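You operate a simulated robot arm through the tools that you are given. There is no shell and no other tool.

You run a simulated robot arm. Do the job below in one go: nothing can be reset, and whatever is moved stays where it is left.

JOB
End the test: power off, lever to stop, load off, and tag the stopping run by the chart.
Fine: green or red tag in the card holder.

Only the result counts: the job must be done as asked and must still hold three seconds after the hand-in. Knocking over, shifting, dropping, spilling or breaking anything else fails it.

ROBOT AND FRAMES
A 7-joint arm with a three-finger gripper, fixed in place. Base frame: the origin is at the foot of the arm, x ahead of it, y to its left, z up. Lengths are in m, angles in degrees, forces in N, time in s.
Its first joint turns from -166.0 to 166.0 degrees. Payload 2.69 kg.
Tool frame: the origin (TCP) lies between the finger pads and is the grasp point; the fingertips stand 0.03 m ahead of it; z points along the fingers, y is the line along which they close. Largest opening 0.128 m; the body of the gripper starts 0.117 m behind the TCP.
Orientation is that of the tool frame in the base frame, as a unit quaternion [w, x, y, z]. With the fingers straight down and closing along the base's y, the tool's x points along the base's -x, its y along +y and its z along -z.

CONTROLS
- The arm moves only by the tool move_arm. Its argument "targets" is one flat list of numbers, 7 for each row, row after row: the shift along the tool's x, y, z in m, then the turn, a rotation vector about the tool's x, y, z in degrees, then the closure, from 0 (fully open) to 1 (shut). In form: [tx, ty, tz, wx, wy, wz, grip, tx, ty, tz, wx, wy, wz, grip, ...]. A call has 1 to 20 rows; each row is the pose to reach, as a shift and turn from the pose commanded when the call began, along the tool's axes at that moment. A row lasts 0.2 s, in which the tool goes at most 0.05 m and 8.6 degrees; a call with a longer step from one row to the next is refused whole, and so is a gripper value outside its range. Where a pose cannot be reached the arm comes as near as it can. A force on the tool above 90 N (or 10 N above the force at the start of the call, whichever is more), or a blocked arm, ends the call early, and 0.2 s more pass. The fingers move at their own pace and stop on an object; they squeeze with about 45 N. The grip force told is the motor's: it shows also when the fingers shut on nothing. Time passes only in rows, and 0.2 s behind the last, so rows that repeat a pose let the fingers close. It gives the time, the measured TCP pose, the force on the tool (base axes), the opening and the grip force at its end, in the units of the frame above (readings bear some noise), with the torque about the TCP (base axes, N m) and any sound that the robot's microphone picked up.
- Cameras (640 x 400 px; columns grow to the right, rows downward): "scene" is fixed at [0.3999, -0.6499, 1.3694]; the picture's right is [0.97, -0.25, 0.00], its down [-0.09, -0.34, -0.94] and it looks along [0.23, 0.91, -0.35] (base axes); focal length 311 px, centre (320, 200). "wrist" rides on the gripper at [0.058, 0.054, -0.131] in the tool frame; the picture's right is [-0.68, 0.74, 0.00], its down [-0.62, -0.57, -0.55] and it looks along [-0.40, -0.37, 0.84] (tool axes); focal length 234 px, centre (320, 200). There is no depth. A picture from a camera that has moved, and an enlarged one, comes with that camera's place and axes in the base frame and with its lens.
- camera(camera): a new picture of that camera. The clock stands still meanwhile.
- move_column(by): slides the trunk up (or, below 0, down) by that many m; the arm rides with it, the base frame stays. It gives what a move gives, with no picture.
- inspect(camera, box): a new picture of the part [left, top, right, bottom] of that camera's present view, enlarged. The clock stands still meanwhile.
- close_job(): hands the job in; it is judged then, once.

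Nothing tells you positions but the pictures and the camera data. Unless the task says otherwise, let go and move clear before handing in.

The tools are called after "Request:" as a command line: name --argument value ..., lists and objects as JSON in quotes. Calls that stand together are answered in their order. move_arm: Moves the arm, as the interface text tells. Its arguments: {"type":"object","properties":{"targets":{"type":"array","items":{"type":"number"}}},"required":["targets"]} The other tools are called the same way: move_column (by) slides the trunk up or down; camera (camera) takes a picture; inspect (camera, box) takes an enlarged picture of a part of a camera's view; close_job () hands the job in.

At the start:

```text
t: 0.0
position: [0.3902, 0.6068, 1.2483]
tool_rot: [0.0, -0.001, 1.0, 0.0]
contact_force: [-0.4, 0.8, 0.4]
moment: [0.03, -0.01, 0.0]
gripper_width: 0.1283
finger_force: 0.1
trunk travel left (down, up): [-0.2, 0.15]
```

scene: 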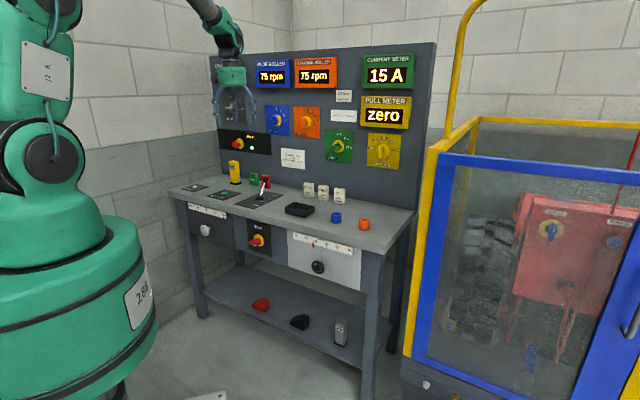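
wrist: 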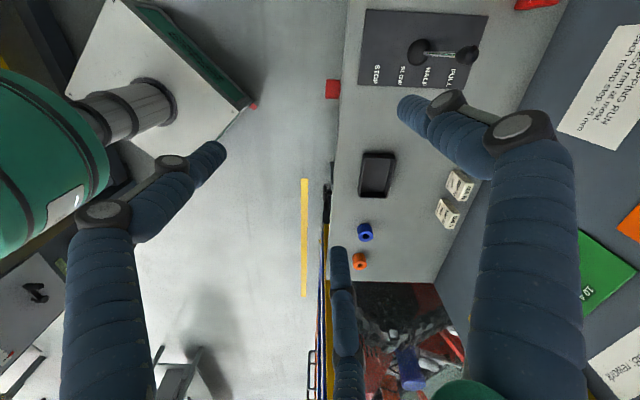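

I see a test bench with meters, knobs, a lever plate, tags and some printed notes. First I'll enlarge parts of the view to read everything.

Request:
inspect --camera "scene" --box '[200, 40, 440, 190]'

Request:
inspect --camera "scene" --box '[160, 150, 300, 240]'

Request:
inspect --camera "scene" --box '[280, 70, 420, 160]'

Request:
inspect --camera "scene" --box '[180, 190, 380, 290]'

Request:
inspect --camera "wrist" --box '[320, 0, 640, 200]'

Request:
inspect --camera "scene" --box '[210, 120, 320, 190]'

```text
2.67 times, centred on (320, 115) of scene
camera zoom: at [0.3999, -0.6499, 1.3694], right [0.97, -0.25, 0.0], down [-0.09, -0.34, -0.94], along [0.23, 0.91, -0.35], focal length 829 px, centre (320, 427)
```

zoom: 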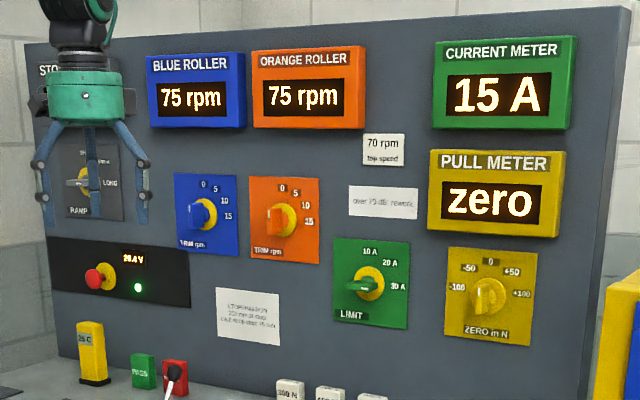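

```text
4.44 times, centred on (230, 195) of scene
camera zoom: at [0.3999, -0.6499, 1.3694], right [0.97, -0.25, 0.0], down [-0.09, -0.34, -0.94], along [0.23, 0.91, -0.35], focal length 1382 px, centre (720, 222)
```

zoom: 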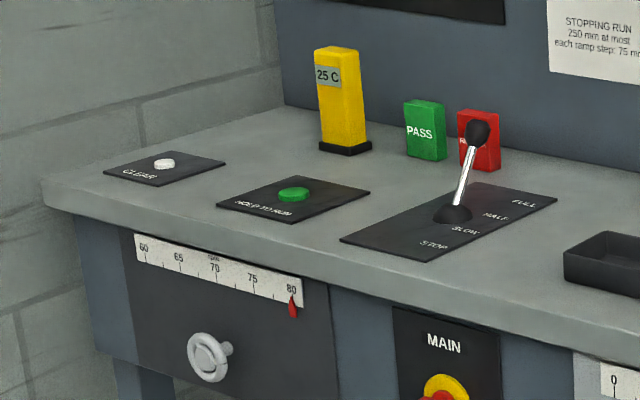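

```text
4.44 times, centred on (350, 115) of scene
camera zoom: at [0.3999, -0.6499, 1.3694], right [0.97, -0.25, 0.0], down [-0.09, -0.34, -0.94], along [0.23, 0.91, -0.35], focal length 1382 px, centre (187, 578)
```

zoom: 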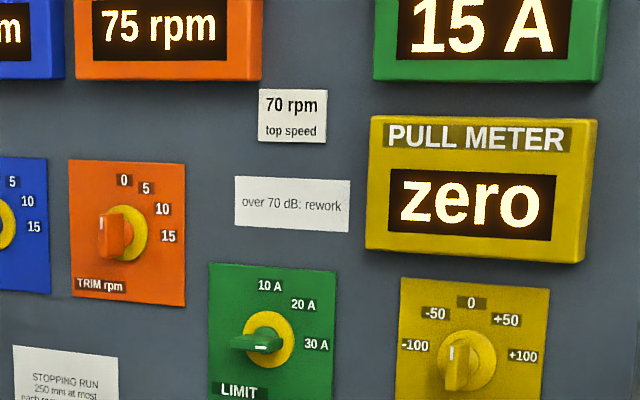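

```text
3.20 times, centred on (280, 240) of scene
camera zoom: at [0.3999, -0.6499, 1.3694], right [0.97, -0.25, 0.0], down [-0.09, -0.34, -0.94], along [0.23, 0.91, -0.35], focal length 995 px, centre (448, 72)
```

zoom: 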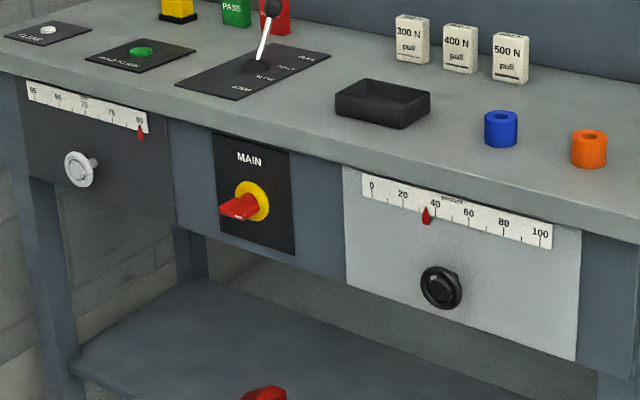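

```text
2.00 times, centred on (480, 100) of wrist
camera zoom: at [0.3326, 0.6613, 1.3788], right [0.68, 0.74, 0.0], down [0.62, -0.57, 0.55], along [0.4, -0.37, -0.84], focal length 468 px, centre (0, 400)
```

zoom: 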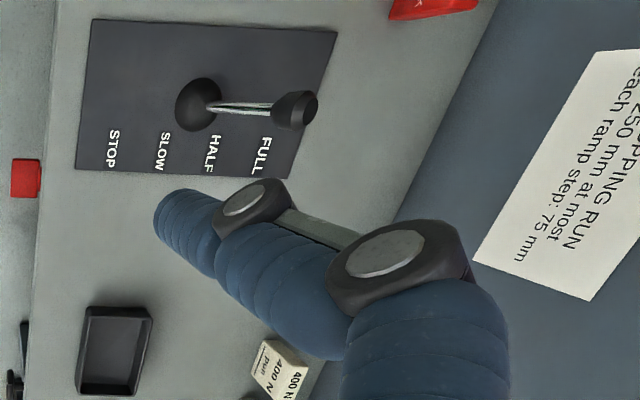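

```text
5.71 times, centred on (265, 155) of scene
camera zoom: at [0.3999, -0.6499, 1.3694], right [0.97, -0.25, 0.0], down [-0.09, -0.34, -0.94], along [0.23, 0.91, -0.35], focal length 1777 px, centre (634, 457)
```

zoom: 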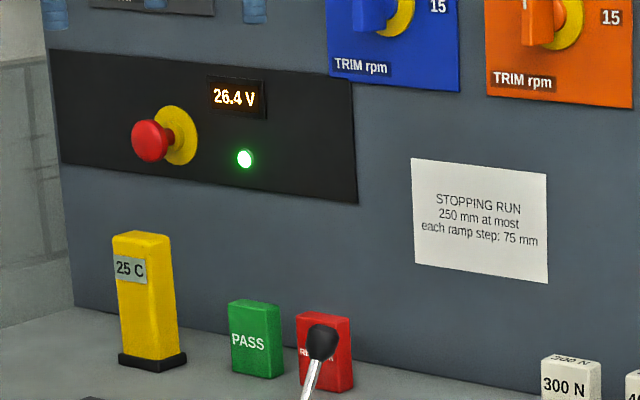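

The arm hides the RAMP dial. I'll back it away to the left and look at the whole panel.

Request:
move_arm --targets '[0.04, -0.018, 0, 0, 0, 0, 0, 0.08, -0.036, 0, 0, 0, 0, 0, 0.12, -0.054, 0, 0, 0, 0, 0, 0.16, -0.072, 0, 0, 0, 0, 0, 0.2, -0.09, 0, 0, 0, 0, 0, 0.24, -0.107, 0, 0, 0, 0, 0]'

Request:
camera --camera "scene"

Request:
inspect --camera "scene" --box '[205, 50, 305, 112]'

Request:
inspect --camera "scene" --box '[205, 110, 305, 172]'

Request:
inspect --camera "scene" --box '[270, 190, 390, 265]'

Request:
inspect --camera "scene" --box '[280, 220, 380, 290]'

Request:
inspect --camera "scene" --box '[230, 280, 370, 370]'

Request:
inspect --camera "scene" --box '[480, 170, 640, 290]'

Request:
camera --camera "wrist"

```text
t: 1.4
position: [0.1505, 0.4981, 1.2492]
tool_rot: [0.0, 0.0, 1.0, 0.0]
contact_force: [0.4, 0.5, 0.5]
moment: [-0.06, -0.01, 0.0]
gripper_width: 0.128
finger_force: 0.1
trunk travel left (down, up): [-0.2, 0.15]
```

```text
taken
```

scene: 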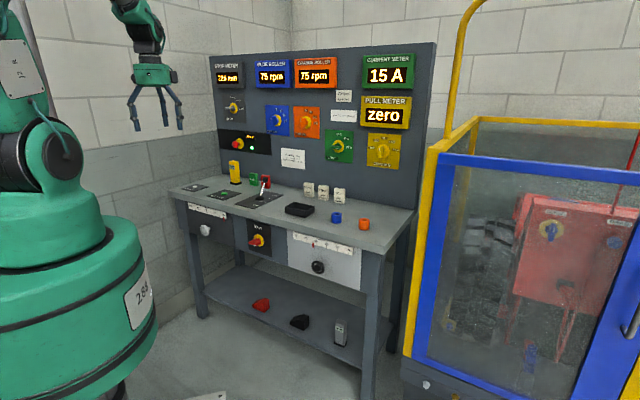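

```text
6.40 times, centred on (255, 81) of scene
camera zoom: at [0.3999, -0.6499, 1.3694], right [0.97, -0.25, 0.0], down [-0.09, -0.34, -0.94], along [0.23, 0.91, -0.35], focal length 1990 px, centre (736, 962)
```

zoom: 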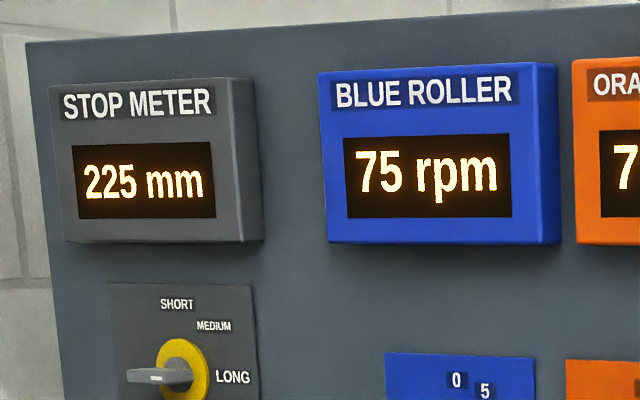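

```text
6.40 times, centred on (255, 141) of scene
camera zoom: at [0.3999, -0.6499, 1.3694], right [0.97, -0.25, 0.0], down [-0.09, -0.34, -0.94], along [0.23, 0.91, -0.35], focal length 1990 px, centre (736, 578)
```

zoom: 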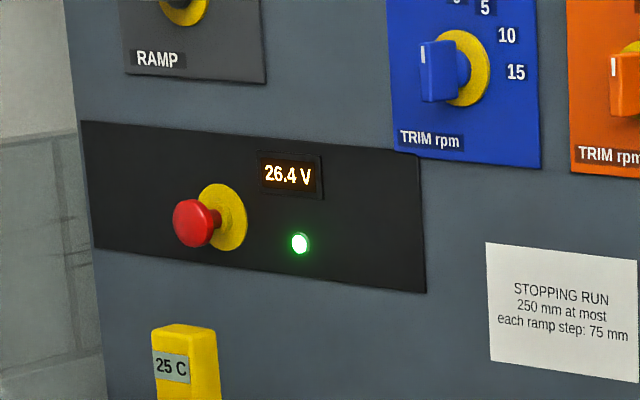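

```text
5.33 times, centred on (330, 228) of scene
camera zoom: at [0.3999, -0.6499, 1.3694], right [0.97, -0.25, 0.0], down [-0.09, -0.34, -0.94], along [0.23, 0.91, -0.35], focal length 1659 px, centre (267, 53)
```

zoom: 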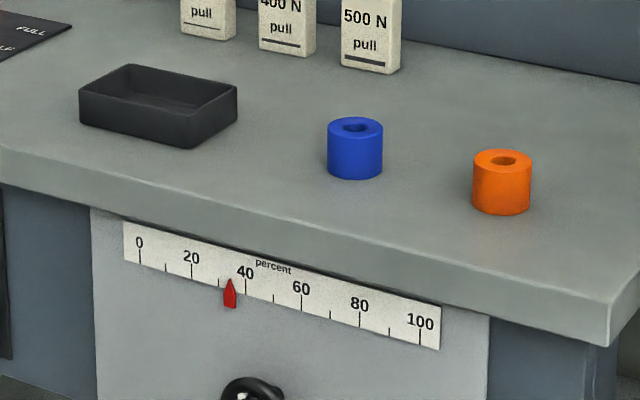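

```text
5.71 times, centred on (330, 255) of scene
camera zoom: at [0.3999, -0.6499, 1.3694], right [0.97, -0.25, 0.0], down [-0.09, -0.34, -0.94], along [0.23, 0.91, -0.35], focal length 1777 px, centre (263, -114)
```

zoom: 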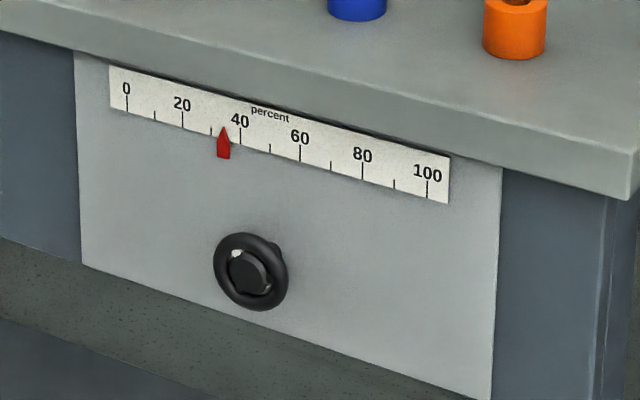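

```text
4.44 times, centred on (300, 325) of scene
camera zoom: at [0.3999, -0.6499, 1.3694], right [0.97, -0.25, 0.0], down [-0.09, -0.34, -0.94], along [0.23, 0.91, -0.35], focal length 1382 px, centre (409, -356)
```

zoom: 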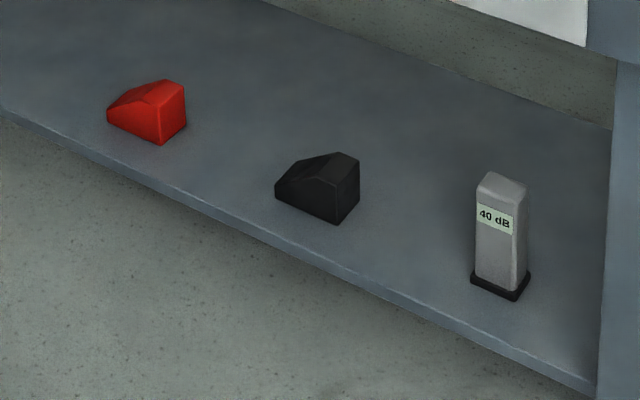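

```text
3.33 times, centred on (560, 230) of scene
camera zoom: at [0.3999, -0.6499, 1.3694], right [0.97, -0.25, 0.0], down [-0.09, -0.34, -0.94], along [0.23, 0.91, -0.35], focal length 1037 px, centre (-480, 100)
```

zoom: 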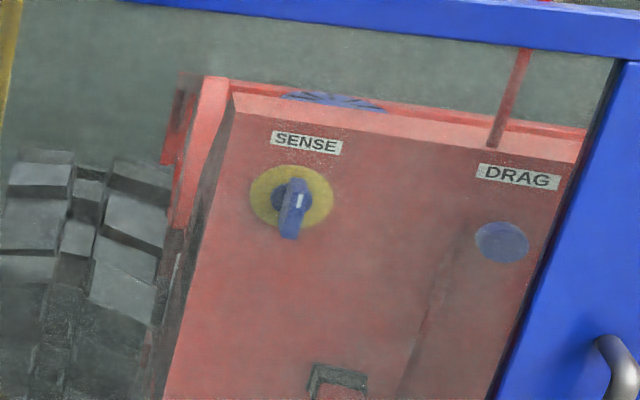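

```text
taken
camera wrist: at [0.0927, 0.5534, 1.379], right [0.68, 0.74, 0.0], down [0.62, -0.57, 0.55], along [0.4, -0.37, -0.84], focal length 234 px, centre (320, 200)
```

wrist: 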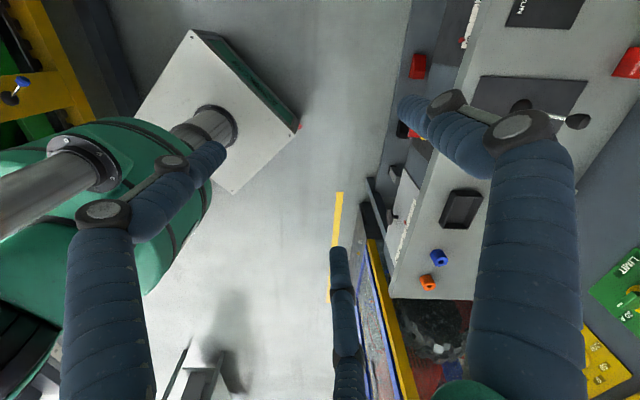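

STOP METER reads 225 mm (chart: 250 mm at most), so green/PASS looks likely unless the reading changes. I'll look closer at the MAIN switch, the lever, the tray and the rest before moving anything.

Request:
inspect --camera "scene" --box '[235, 210, 285, 260]'

Request:
inspect --camera "scene" --box '[225, 165, 305, 215]'

Request:
inspect --camera "scene" --box '[280, 190, 330, 225]'

Request:
inspect --camera "scene" --box '[300, 240, 340, 290]'

Request:
inspect --camera "scene" --box '[400, 180, 640, 400]'

Request:
inspect --camera "scene" --box '[165, 170, 245, 240]'

Request:
inspect --camera "wrist" --box '[340, 40, 500, 300]'

```text
8.00 times, centred on (260, 235) of scene
camera zoom: at [0.3999, -0.6499, 1.3694], right [0.97, -0.25, 0.0], down [-0.09, -0.34, -0.94], along [0.23, 0.91, -0.35], focal length 2488 px, centre (800, -80)
```

zoom: 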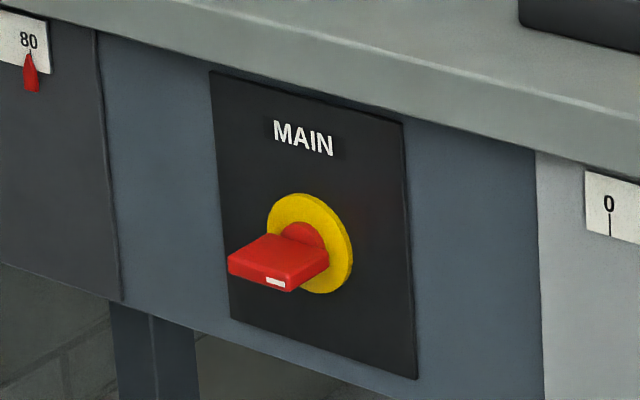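

```text
8.00 times, centred on (265, 190) of scene
camera zoom: at [0.3999, -0.6499, 1.3694], right [0.97, -0.25, 0.0], down [-0.09, -0.34, -0.94], along [0.23, 0.91, -0.35], focal length 2488 px, centre (760, 280)
```

zoom: 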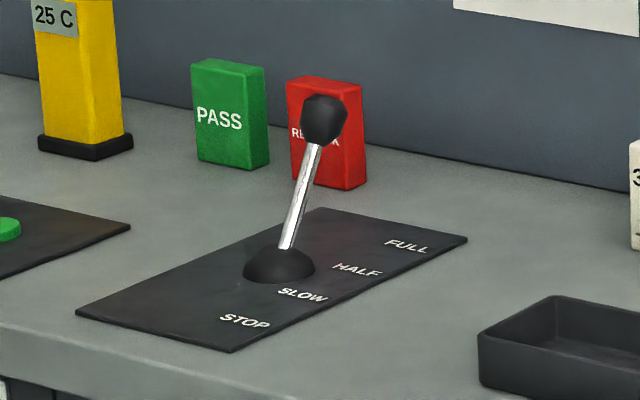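

```text
11.43 times, centred on (305, 208) of scene
camera zoom: at [0.3999, -0.6499, 1.3694], right [0.97, -0.25, 0.0], down [-0.09, -0.34, -0.94], along [0.23, 0.91, -0.35], focal length 3554 px, centre (491, 114)
```

zoom: 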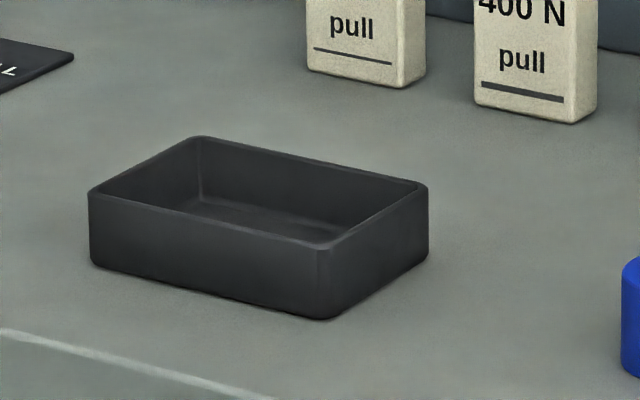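

```text
8.00 times, centred on (320, 265) of scene
camera zoom: at [0.3999, -0.6499, 1.3694], right [0.97, -0.25, 0.0], down [-0.09, -0.34, -0.94], along [0.23, 0.91, -0.35], focal length 2488 px, centre (320, -320)
```

zoom: 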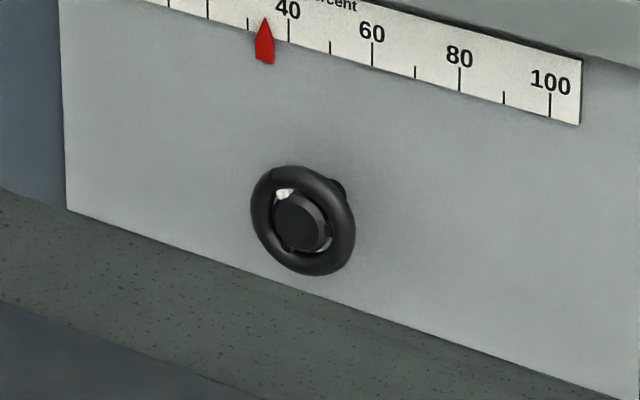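

```text
1.82 times, centred on (520, 290) of scene
camera zoom: at [0.3999, -0.6499, 1.3694], right [0.97, -0.25, 0.0], down [-0.09, -0.34, -0.94], along [0.23, 0.91, -0.35], focal length 566 px, centre (-44, 36)
```

zoom: 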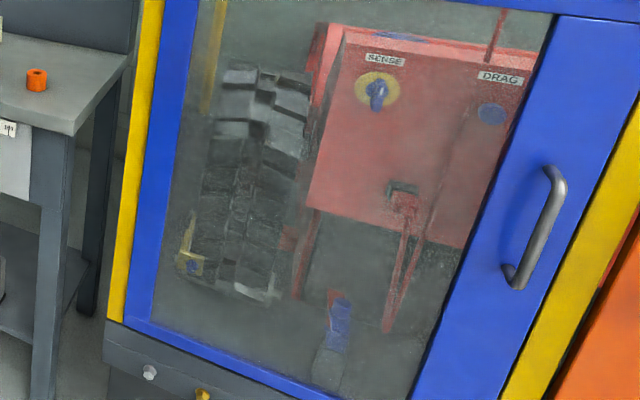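

```text
5.71 times, centred on (205, 205) of scene
camera zoom: at [0.3999, -0.6499, 1.3694], right [0.97, -0.25, 0.0], down [-0.09, -0.34, -0.94], along [0.23, 0.91, -0.35], focal length 1777 px, centre (977, 171)
```

zoom: 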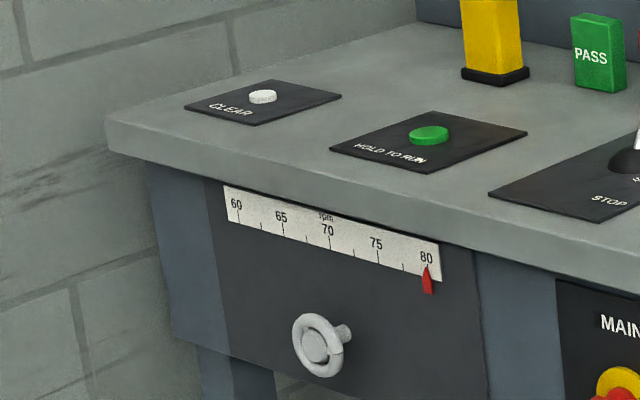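

```text
1.54 times, centred on (420, 170) of wrist
camera zoom: at [0.0927, 0.5534, 1.379], right [0.68, 0.74, 0.0], down [0.62, -0.57, 0.55], along [0.4, -0.37, -0.84], focal length 360 px, centre (166, 246)
```

zoom: 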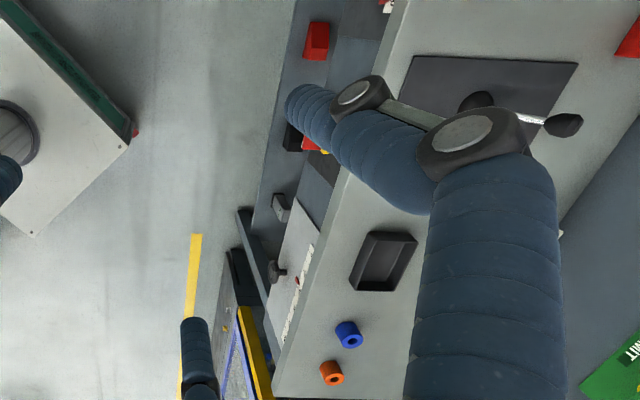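

The right-hand drawer has a handwheel on a percent scale (about 34), which I take to be the load. MAIN is a rotary switch, and the black tray looks like the card holder. I'll test how the fingers look when closed and take views of the front panel.

Request:
move_arm --targets '[0, 0, 0, 0, 0, 0, 0.5, 0, 0, 0, 0, 0, 0, 1, 0, 0, 0, 0, 0, 0, 1, 0, 0, 0, 0, 0, 0, 1]'

Request:
camera --camera "wrist"

Request:
inspect --camera "scene" --box '[100, 0, 220, 140]'

```text
t: 2.4
position: [0.1512, 0.4996, 1.2481]
tool_rot: [0.0, 0.0, 1.0, 0.0]
contact_force: [0.0, -0.1, -1.2]
moment: [-0.03, 0.01, 0.0]
gripper_width: 0.0021
finger_force: 32.0
trunk travel left (down, up): [-0.2, 0.15]
```

```text
taken
camera wrist: at [0.0933, 0.5538, 1.3789], right [0.68, 0.74, 0.0], down [0.62, -0.57, 0.55], along [0.4, -0.37, -0.84], focal length 234 px, centre (320, 200)
```

wrist: 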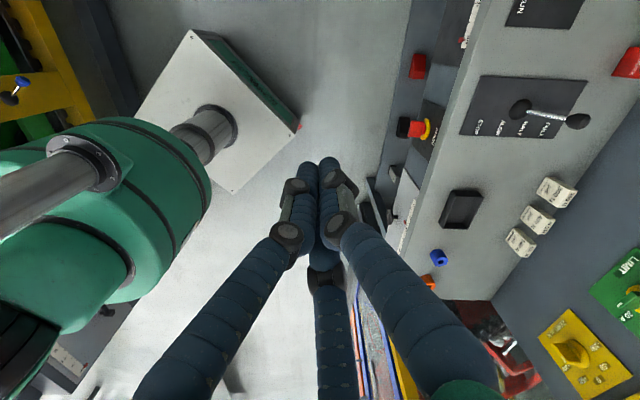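

```text
2.86 times, centred on (160, 70) of scene
camera zoom: at [0.3999, -0.6499, 1.3694], right [0.97, -0.25, 0.0], down [-0.09, -0.34, -0.94], along [0.23, 0.91, -0.35], focal length 889 px, centre (777, 571)
```

zoom: 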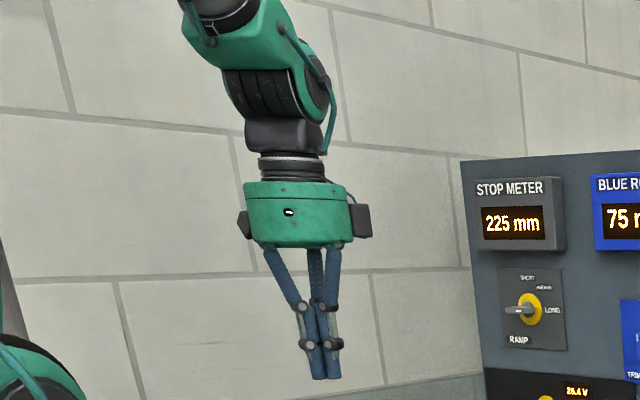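

The gripper shows as a centric hand. I'll yaw it and then pitch it level, so it faces the bench for the MAIN switch and the handwheel.

Request:
move_arm --targets '[0, 0, 0, 0, 0, 7, 1, 0, 0, 0, 0, 0, 14, 1, 0, 0, 0, 0, 0, 21, 1, 0, 0, 0, 0, 0, 28, 1, 0, 0, 0, 0, 0, 35, 1, 0, 0, 0, 0, 0, 42.1, 1]'

Request:
move_arm --targets '[0, 0.01, 0.02, -8.2, 0, 0, 1, 0, 0.02, 0.04, -16.4, 0, 0, 1, 0, 0.03, 0.06, -24.6, 0, 0, 1, 0, 0.04, 0.08, -32.8, 0, 0, 1, 0, 0.05, 0.1, -41, 0, 0, 1, 0, 0.06, 0.12, -49.2, 0, 0, 1, 0, 0.07, 0.14, -57.4, 0, 0, 1, 0, 0.08, 0.16, -65.6, 0, 0, 1, 0, 0.09, 0.18, -73.8, 0, 0, 1, 0, 0.1, 0.2, -82, 0, 0, 1, 0, 0.1, 0.2, -90, 0, 0, 1]'

Request:
camera --camera "scene"

Request:
camera --camera "wrist"

```text
t: 3.8
position: [0.1512, 0.4998, 1.2488]
tool_rot: [0.0, 0.36, 0.933, -0.001]
contact_force: [-0.9, -0.1, 0.1]
moment: [0.02, 0.0, 0.02]
gripper_width: 0.0019
finger_force: 31.5
trunk travel left (down, up): [-0.2, 0.15]
```

```text
t: 6.2
position: [0.2449, 0.4799, 1.2269]
tool_rot: [0.177, 0.293, 0.819, 0.46]
contact_force: [-0.5, -0.9, 1.7]
moment: [0.0, 0.02, 0.02]
gripper_width: 0.0022
finger_force: 31.6
out of reach, approached as far as the arm can: row 6, 7, 8, 9, 10, 11
trunk travel left (down, up): [-0.2, 0.15]
```

```text
taken
```

scene: 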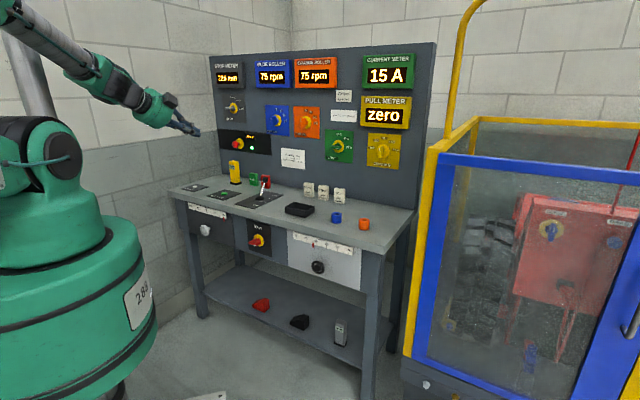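

```text
taken
camera wrist: at [0.1459, 0.4553, 1.3383], right [0.75, -0.14, 0.64], down [-0.01, -0.98, -0.19], along [0.66, 0.13, -0.74], focal length 234 px, centre (320, 200)
```

wrist: 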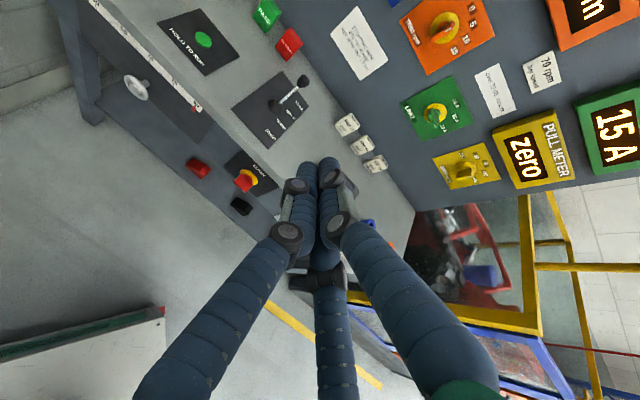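

The arm could not reach a level pose that close in. I'll move outward along the tool axis and see how it tracks.

Request:
move_arm --targets '[0, 0, 0.03, 0, 0, 0, 1, 0, 0, 0.06, 0, 0, 0, 1, 0, 0, 0.09, 0, 0, 0, 1, 0, 0, 0.12, 0, 0, 0, 1]'

```text
t: 7.2
position: [0.3241, 0.548, 1.2101]
tool_rot: [0.168, 0.291, 0.832, 0.441]
contact_force: [0.1, 0.0, -0.6]
moment: [-0.06, -0.03, 0.01]
gripper_width: 0.002
finger_force: 31.3
out of reach, approached as far as the arm can: row 1, 2, 3, 4
trunk travel left (down, up): [-0.2, 0.15]
```

The command stays at the level pose, only the arm lags. Moving the target lower, toward the height of the front panel, should bring it into reach.

Request:
move_arm --targets '[-0.01, -0.04, -0.014, 0, 0, 0, 1, -0.02, -0.08, -0.028, 0, 0, 0, 1, -0.03, -0.12, -0.042, 0, 0, 0, 1, -0.04, -0.16, -0.056, 0, 0, 0, 1, -0.05, -0.2, -0.07, 0, 0, 0, 1, -0.05, -0.2, -0.07, 0, 0, 0, 1]'

Request:
camera --camera "scene"

```text
t: 8.6
position: [0.2995, 0.4129, 1.1292]
tool_rot: [0.16, 0.291, 0.842, 0.424]
contact_force: [0.1, 0.3, 0.1]
moment: [0.01, 0.01, 0.01]
gripper_width: 0.0022
finger_force: 31.7
out of reach, approached as far as the arm can: row 1, 2, 3, 4, 5, 6
trunk travel left (down, up): [-0.2, 0.15]
```

```text
taken
```

scene: 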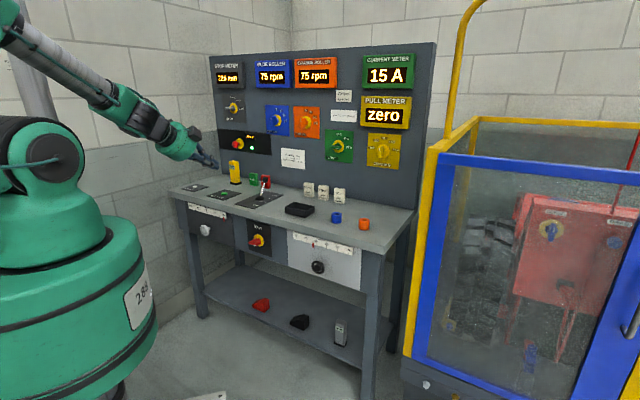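

The forearm slopes steeply because the shoulder sits high, so the wrist runs out of pitch. Lowering the trunk should allow a flatter tool at the front panel.

Request:
move_column --by -0.2

Request:
camera --camera "scene"

```text
t: 10.8
position: [0.2997, 0.4122, 0.9293]
tool_rot: [0.16, 0.292, 0.842, 0.424]
contact_force: [0.2, -0.4, 0.3]
moment: [0.02, -0.01, 0.02]
gripper_width: 0.002
finger_force: 31.1
trunk travel left (down, up): [0.0, 0.35]
```

```text
taken
```

scene: 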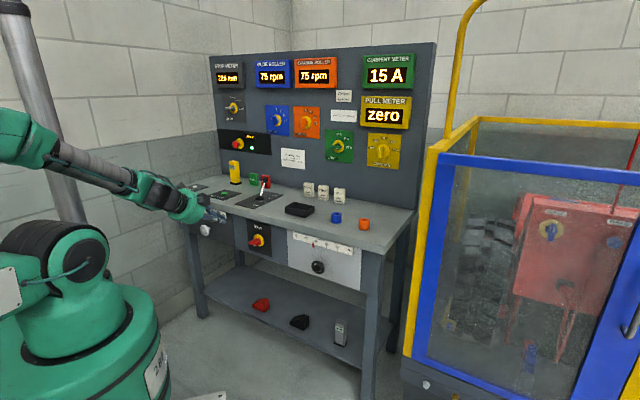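

The trunk is down. I'll nudge the target outward and see whether the arm now reaches a level pose.

Request:
move_arm --targets '[-0.02, 0, 0.02, 0, 0, 0, 1, -0.04, 0, 0.04, 0, 0, 0, 1, -0.06, 0, 0.06, 0, 0, 0, 1, -0.06, 0, 0.06, 0, 0, 0, 1]'

Request:
camera --camera "wrist"

```text
t: 11.8
position: [0.3586, 0.4113, 0.9133]
tool_rot: [0.139, 0.287, 0.851, 0.418]
contact_force: [-0.5, 0.3, -0.8]
moment: [0.02, 0.01, -0.02]
gripper_width: 0.0023
finger_force: 32.0
out of reach, approached as far as the arm can: row 1, 2, 3
trunk travel left (down, up): [0.0, 0.35]
```

```text
taken
camera wrist: at [0.2703, 0.3904, 1.0349], right [0.81, -0.05, 0.58], down [0.02, -0.99, -0.11], along [0.58, 0.1, -0.81], focal length 234 px, centre (320, 200)
```

wrist: 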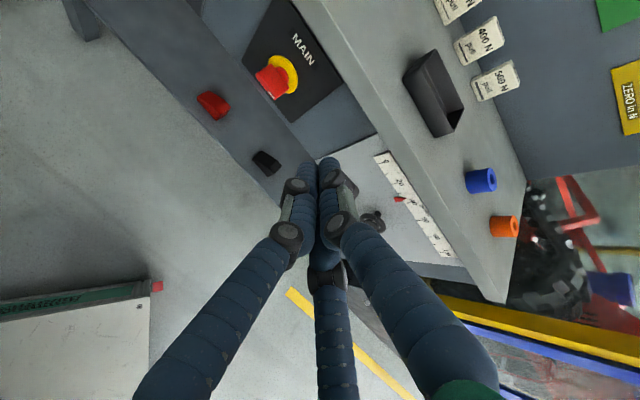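

I'll check the commanded reference by pitching down a bit and backing off, to get out of the unreachable state.

Request:
move_arm --targets '[0, 0, -0.03, 8, 0, 0, 1, 0, 0, -0.06, 16, 0, 0, 1, 0, 0, -0.09, 24, 0, 0, 1, 0, 0, -0.1, 32, 0, 0, 1]'

```text
t: 13.0
position: [0.3127, 0.3328, 1.0804]
tool_rot: [0.123, 0.313, 0.888, 0.312]
contact_force: [-0.3, -0.6, 0.9]
moment: [-0.07, 0.03, 0.03]
gripper_width: 0.002
finger_force: 31.3
trunk travel left (down, up): [0.0, 0.35]
stopped in row 4: the arm was blocked; the commanded pose is now the measured one
```

Blocked: the commanded pose now equals the measured one. I'll look at the arm posture before continuing.

Request:
camera --camera "scene"

Request:
camera --camera "wrist"

```text
taken
```

scene: 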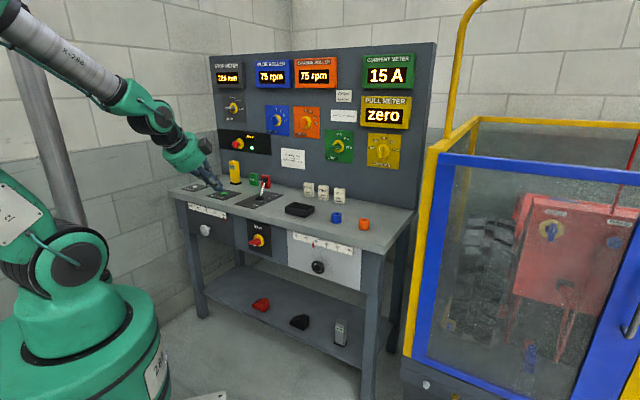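

```text
taken
camera wrist: at [0.2392, 0.3414, 1.2132], right [0.88, 0.02, 0.48], down [-0.02, -1.0, 0.08], along [0.48, -0.08, -0.87], focal length 234 px, centre (320, 200)
```

wrist: 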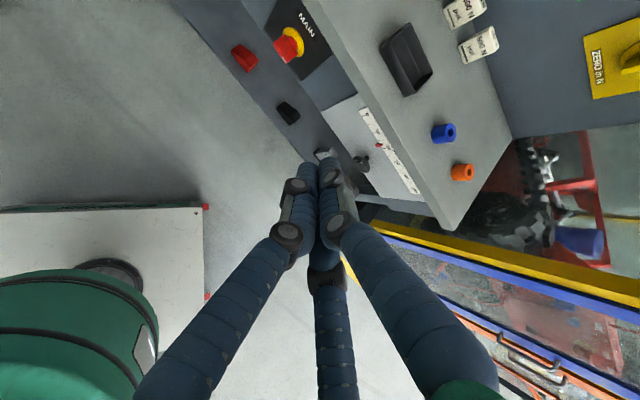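

I'll move the tool, still pitched down about 50°, to a spot in front of the MAIN switch and outside the bench edge. Then I'll try pitching up there.

Request:
move_arm --targets '[0.0128, -0.0039, 0.0398, 0, 0, 0, 1, 0.0256, -0.0077, 0.0796, 0, 0, 0, 1, 0.0383, -0.0116, 0.1193, 0, 0, 0, 1, 0.0511, -0.0154, 0.1591, 0, 0, 0, 1, 0.0639, -0.0193, 0.1989, 0, 0, 0, 1, 0.0767, -0.0231, 0.2387, 0, 0, 0, 1, 0.0894, -0.027, 0.2784, 0, 0, 0, 1, 0.1022, -0.0308, 0.3182, 0, 0, 0, 1, 0.115, -0.0347, 0.358, 0, 0, 0, 1]'

Request:
camera --camera "wrist"

Request:
camera --camera "scene"

```text
t: 15.0
position: [0.3556, 0.5595, 0.7911]
tool_rot: [0.12, 0.313, 0.891, 0.305]
contact_force: [-0.2, -0.5, 0.0]
moment: [0.03, 0.01, 0.01]
gripper_width: 0.0022
finger_force: 31.5
out of reach, approached as far as the arm can: row 9
trunk travel left (down, up): [0.0, 0.35]
```

```text
taken
camera wrist: at [0.2843, 0.5693, 0.9243], right [0.88, 0.03, 0.47], down [-0.02, -1.0, 0.1], along [0.47, -0.09, -0.88], focal length 234 px, centre (320, 200)
```

wrist: 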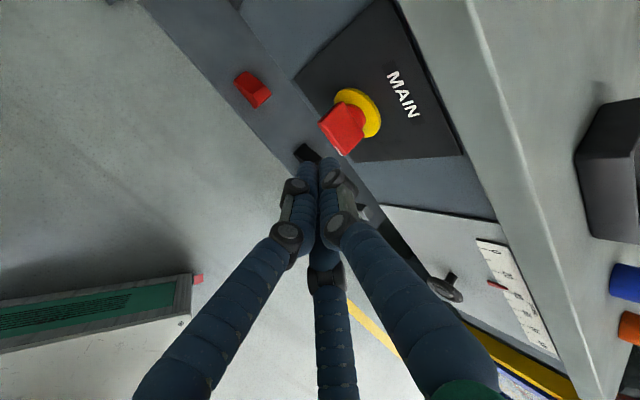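

```text
taken
```

scene: 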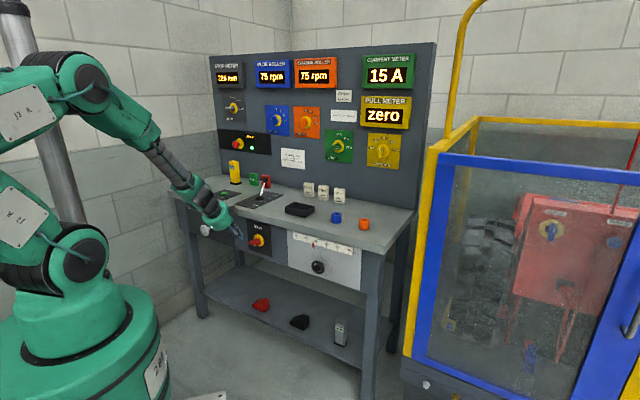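

The tool lines up with the forearm at about 50° below level, so that is the pitch limit here. I'll work the front controls by pushing with the closed fingers, and first zoom in on the switch and the wheel.

Request:
inspect --camera "wrist" --box '[280, 60, 440, 170]'

Request:
inspect --camera "wrist" --box '[400, 210, 580, 380]'

Request:
inspect --camera "scene" --box '[180, 200, 280, 262]'

```text
3.64 times, centred on (360, 115) of wrist
camera zoom: at [0.2843, 0.5693, 0.9243], right [0.88, 0.03, 0.47], down [-0.02, -1.0, 0.1], along [0.47, -0.09, -0.88], focal length 852 px, centre (174, 509)
```

zoom: 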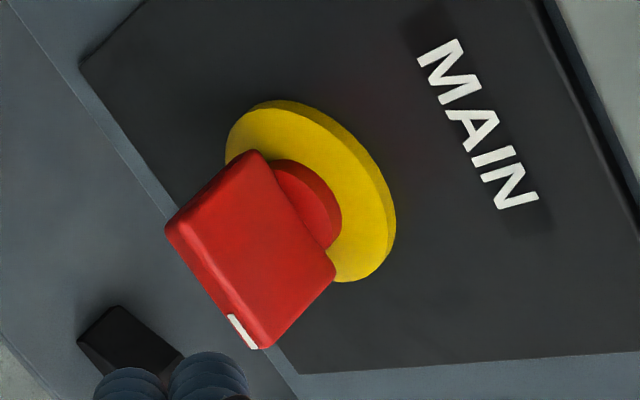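

```text
2.35 times, centred on (490, 295) of wrist
camera zoom: at [0.2843, 0.5693, 0.9243], right [0.88, 0.03, 0.47], down [-0.02, -1.0, 0.1], along [0.47, -0.09, -0.88], focal length 551 px, centre (-80, -24)
```

zoom: 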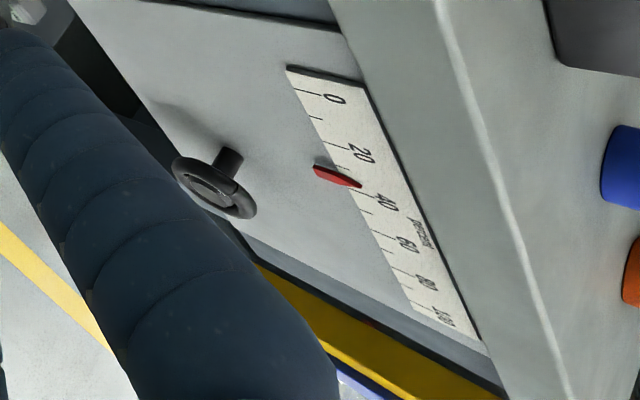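

```text
6.40 times, centred on (230, 231) of scene
camera zoom: at [0.3999, -0.6499, 1.3694], right [0.97, -0.25, 0.0], down [-0.09, -0.34, -0.94], along [0.23, 0.91, -0.35], focal length 1990 px, centre (896, 2)
```

zoom: 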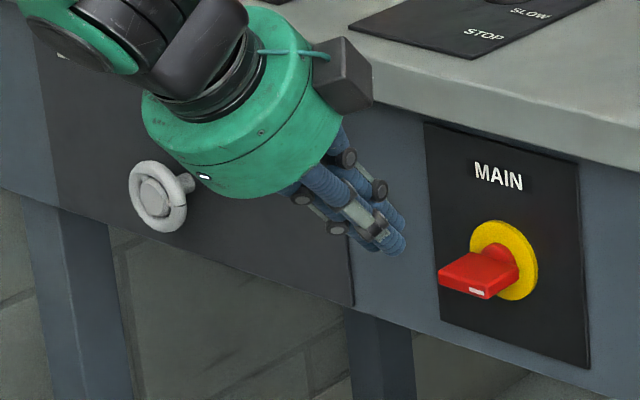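

MAIN's disc is near (0.444, 0.644, 0.705). Its red bar is horizontal, with the pointer to the right. I'll steepen the tool slightly and hover the closed fingertips above the bar's left end, so I can push it down a quarter turn.

Request:
move_arm --targets '[0.004, 0.01, 0, 7, 0, 0, 1, 0.008, 0.02, 0.005, 14, 0, 0, 1, 0.008, 0.02, 0.005, 14, 0, 0, 1]'

```text
t: 15.8
position: [0.3631, 0.5798, 0.796]
tool_rot: [0.083, 0.326, 0.92, 0.199]
contact_force: [0.3, 1.3, -0.8]
moment: [-0.04, 0.01, 0.02]
gripper_width: 0.0022
finger_force: 31.1
trunk travel left (down, up): [0.0, 0.35]
```

Request:
move_arm --targets '[0.0005, 0.022, 0.016, 0, 0, 0, 1, 0.0005, 0.0446, 0.0328, 0, 0, 0, 1, 0.0005, 0.0446, 0.0328, 0, 0, 0, 1]'

Request:
inspect --camera "scene" --box '[220, 200, 290, 250]'

Request:
camera --camera "wrist"

```text
t: 16.6
position: [0.3982, 0.6219, 0.7883]
tool_rot: [0.084, 0.326, 0.92, 0.201]
contact_force: [0.8, 0.5, 0.8]
moment: [0.02, -0.02, -0.03]
gripper_width: 0.0021
finger_force: 31.3
trunk travel left (down, up): [0.0, 0.35]
```

```text
8.00 times, centred on (255, 225) of scene
camera zoom: at [0.3999, -0.6499, 1.3694], right [0.97, -0.25, 0.0], down [-0.09, -0.34, -0.94], along [0.23, 0.91, -0.35], focal length 2488 px, centre (840, 0)
```

zoom: 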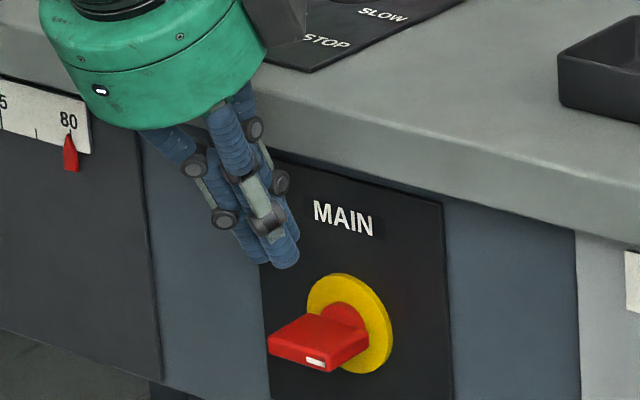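

```text
taken
camera wrist: at [0.3468, 0.6561, 0.9273], right [0.94, 0.09, 0.33], down [0.0, -0.96, 0.27], along [0.34, -0.26, -0.9], focal length 234 px, centre (320, 200)
```

wrist: 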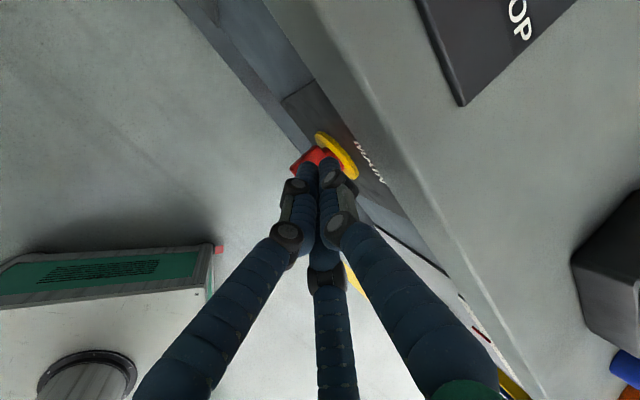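

The fingertips hover above the bar's left end. Now I push straight down in small steps.

Request:
move_arm --targets '[0.0002, -0.005, 0.011, 0, 0, 0, 1, 0.0005, -0.01, 0.0217, 0, 0, 0, 1, 0.0008, -0.0151, 0.0326, 0, 0, 0, 1, 0.001, -0.019, 0.0407, 0, 0, 0, 1, 0.0012, -0.0227, 0.0489, 0, 0, 0, 1, 0.0014, -0.0265, 0.057, 0, 0, 0, 1]'

Request:
inspect --camera "scene" --box '[220, 210, 290, 260]'

```text
t: 18.0
position: [0.3981, 0.6267, 0.7316]
tool_rot: [0.083, 0.324, 0.92, 0.206]
contact_force: [-36.4, 41.0, 25.4]
moment: [0.56, 0.22, 0.29]
gripper_width: 0.0015
finger_force: 31.5
trunk travel left (down, up): [0.0, 0.35]
```

```text
8.00 times, centred on (255, 235) of scene
camera zoom: at [0.3999, -0.6499, 1.3694], right [0.97, -0.25, 0.0], down [-0.09, -0.34, -0.94], along [0.23, 0.91, -0.35], focal length 2488 px, centre (840, -80)
```

zoom: 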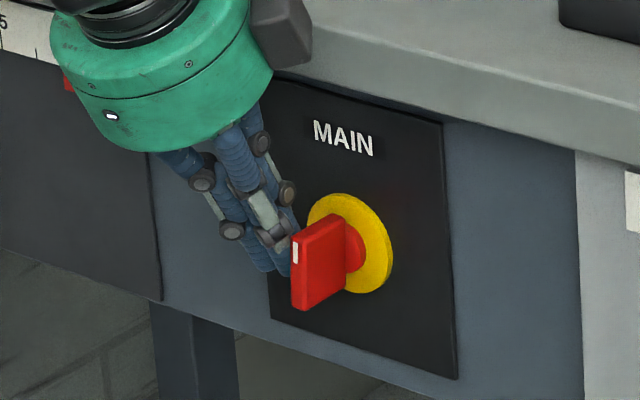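

The bar has turned vertical with its pointer up. I'll back the fingers off to the left and up, then check the displays.

Request:
move_arm --targets '[0.02, 0, 0, 0, 0, 0, 1, 0.03, 0, 0, 0, 0, 0, 1, 0.03, 0.012, -0.025, 0, 0, 0, 1, 0.03, 0.0, -0.06, 0, 0, 0, 1, 0.03, -0.01, -0.1, 0, 0, 0, 1]'

Request:
camera --camera "scene"

Request:
inspect --camera "scene" --box '[200, 40, 440, 190]'

Request:
inspect --camera "scene" --box '[225, 215, 295, 265]'

```text
t: 19.2
position: [0.342, 0.5994, 0.8142]
tool_rot: [0.084, 0.326, 0.92, 0.2]
contact_force: [0.0, 0.3, -1.0]
moment: [-0.06, 0.0, 0.01]
gripper_width: 0.0021
finger_force: 31.0
trunk travel left (down, up): [0.0, 0.35]
```

```text
taken
```

scene: 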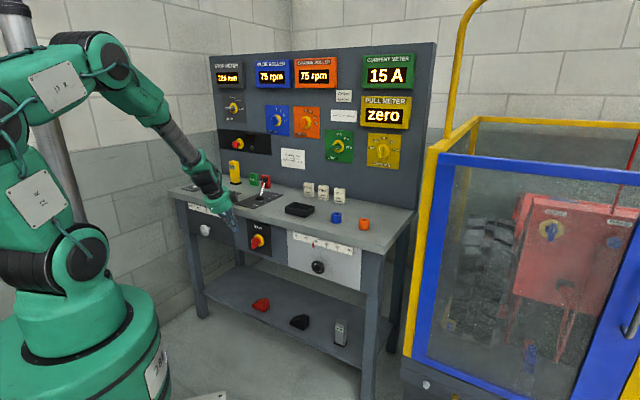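

```text
2.67 times, centred on (320, 115) of scene
camera zoom: at [0.3999, -0.6499, 1.3694], right [0.97, -0.25, 0.0], down [-0.09, -0.34, -0.94], along [0.23, 0.91, -0.35], focal length 829 px, centre (320, 427)
```

zoom: 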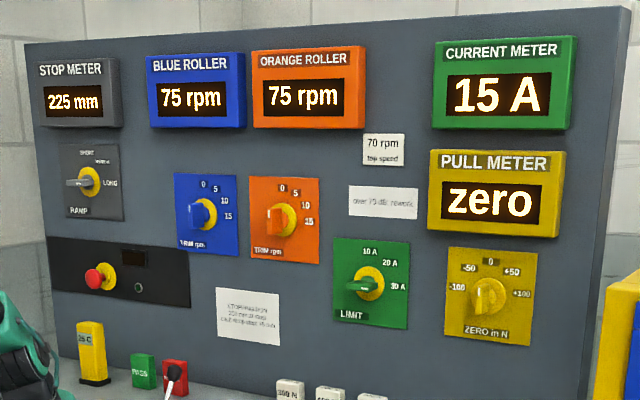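

```text
8.00 times, centred on (260, 240) of scene
camera zoom: at [0.3999, -0.6499, 1.3694], right [0.97, -0.25, 0.0], down [-0.09, -0.34, -0.94], along [0.23, 0.91, -0.35], focal length 2488 px, centre (800, -120)
```

zoom: 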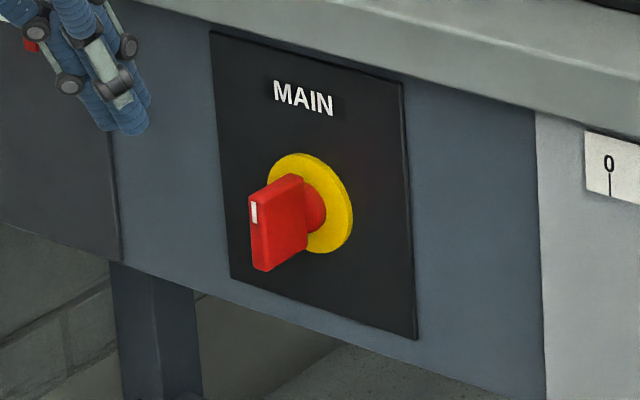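

MAIN is off: the voltage readout and green lamp are dark, and STOP METER still holds 225 mm. Next is the lever, now at FULL and tilted away from the robot. I'll rise, roll the hand 90° and approach the lever knob near (0.506, 0.839, 0.92).

Request:
move_arm --targets '[-0.001, 0.0189, -0.0407, 0, 0, 0, 1, -0.002, 0.0378, -0.0815, 0, 0, 0, 1, -0.003, 0.0567, -0.122, 0, 0, 0, 1, -0.004, 0.0756, -0.163, 0, 0, 0, 1, -0.005, 0.0924, -0.199, 0, 0, 0, 1]'

Request:
move_arm --targets '[0, 0, 0, 0, 0, -8.2, 0.8, 0, 0, 0, 0, 0, -16.4, 0.6, 0, 0, 0, 0, 0, -24.6, 0.5, 0, 0, 0, 0, 0, -32.8, 0.45, 0, 0, 0, 0, 0, -41, 0.45, 0, 0, 0, 0, 0, -49.2, 0.45, 0, 0, 0, 0, 0, -57.4, 0.45, 0, 0, 0, 0, 0, -65.6, 0.45, 0, 0, 0, 0, 0, -73.8, 0.45, 0, 0, 0, 0, 0, -82, 0.45, 0, 0, 0, 0, 0, -90, 0.45]'

Request:
camera --camera "wrist"

Request:
camera --camera "scene"

```text
t: 20.4
position: [0.3393, 0.5982, 1.0326]
tool_rot: [0.084, 0.326, 0.92, 0.2]
contact_force: [0.6, 0.8, 0.3]
moment: [-0.03, 0.01, 0.0]
gripper_width: 0.0021
finger_force: 31.6
trunk travel left (down, up): [0.0, 0.35]
```

```text
t: 22.8
position: [0.3431, 0.6019, 1.0309]
tool_rot: [0.202, -0.422, 0.88, 0.083]
contact_force: [-1.1, 0.9, 1.0]
moment: [-0.01, 0.02, 0.02]
gripper_width: 0.0704
finger_force: 0.0
trunk travel left (down, up): [0.0, 0.35]
```

```text
taken
camera wrist: at [0.2302, 0.5535, 1.1237], right [-0.19, 0.94, 0.27], down [0.63, -0.09, 0.77], along [0.75, 0.32, -0.58], focal length 234 px, centre (320, 200)
```

wrist: 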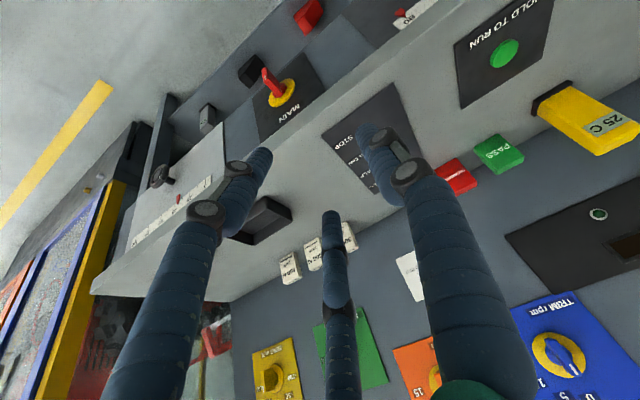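

```text
taken
```

scene: 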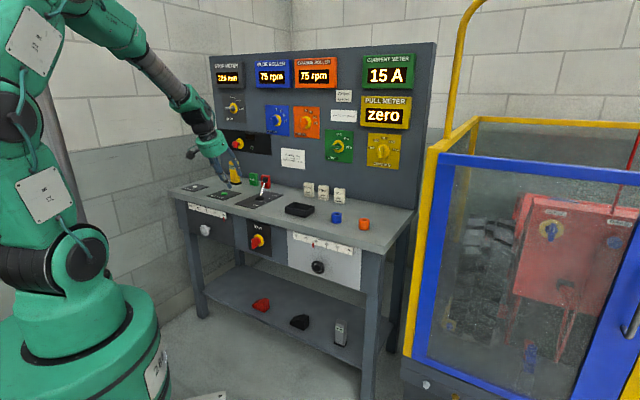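

I'll move out to a point above the lever knob, staying high.

Request:
move_arm --targets '[-0.0364, 0.0033, 0.0188, 0, 0, 0, 0.45, -0.0729, 0.0066, 0.0376, 0, 0, 0, 0.45, -0.1093, 0.0099, 0.0564, 0, 0, 0, 0.45, -0.1458, 0.0132, 0.0751, 0, 0, 0, 0.45, -0.1822, 0.0165, 0.0939, 0, 0, 0, 0.45, -0.2187, 0.0198, 0.1127, 0, 0, 0, 0.45, -0.2551, 0.0231, 0.1315, 0, 0, 0, 0.45, -0.2551, 0.0231, 0.1315, 0, 0, 0, 0.45]'

Request:
camera --camera "wrist"

Request:
inspect --camera "scene" --box '[215, 120, 315, 220]'

```text
t: 24.6
position: [0.5058, 0.8404, 1.0209]
tool_rot: [0.2, -0.421, 0.881, 0.082]
contact_force: [0.0, -0.9, -1.6]
moment: [0.02, -0.03, 0.0]
gripper_width: 0.0703
finger_force: 0.1
trunk travel left (down, up): [0.0, 0.35]
```

```text
taken
camera wrist: at [0.3942, 0.7928, 1.1119], right [-0.19, 0.94, 0.27], down [0.63, -0.09, 0.77], along [0.75, 0.31, -0.58], focal length 234 px, centre (320, 200)
```

wrist: 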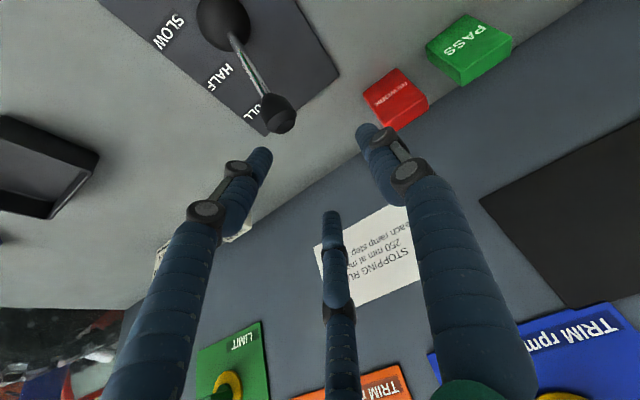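

```text
4.00 times, centred on (265, 170) of scene
camera zoom: at [0.3999, -0.6499, 1.3694], right [0.97, -0.25, 0.0], down [-0.09, -0.34, -0.94], along [0.23, 0.91, -0.35], focal length 1244 px, centre (540, 320)
```

zoom: 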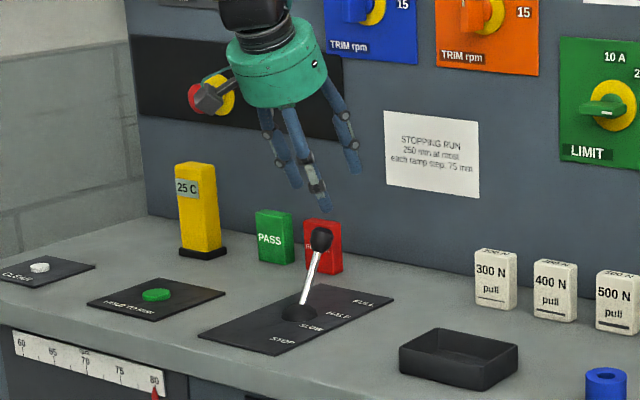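

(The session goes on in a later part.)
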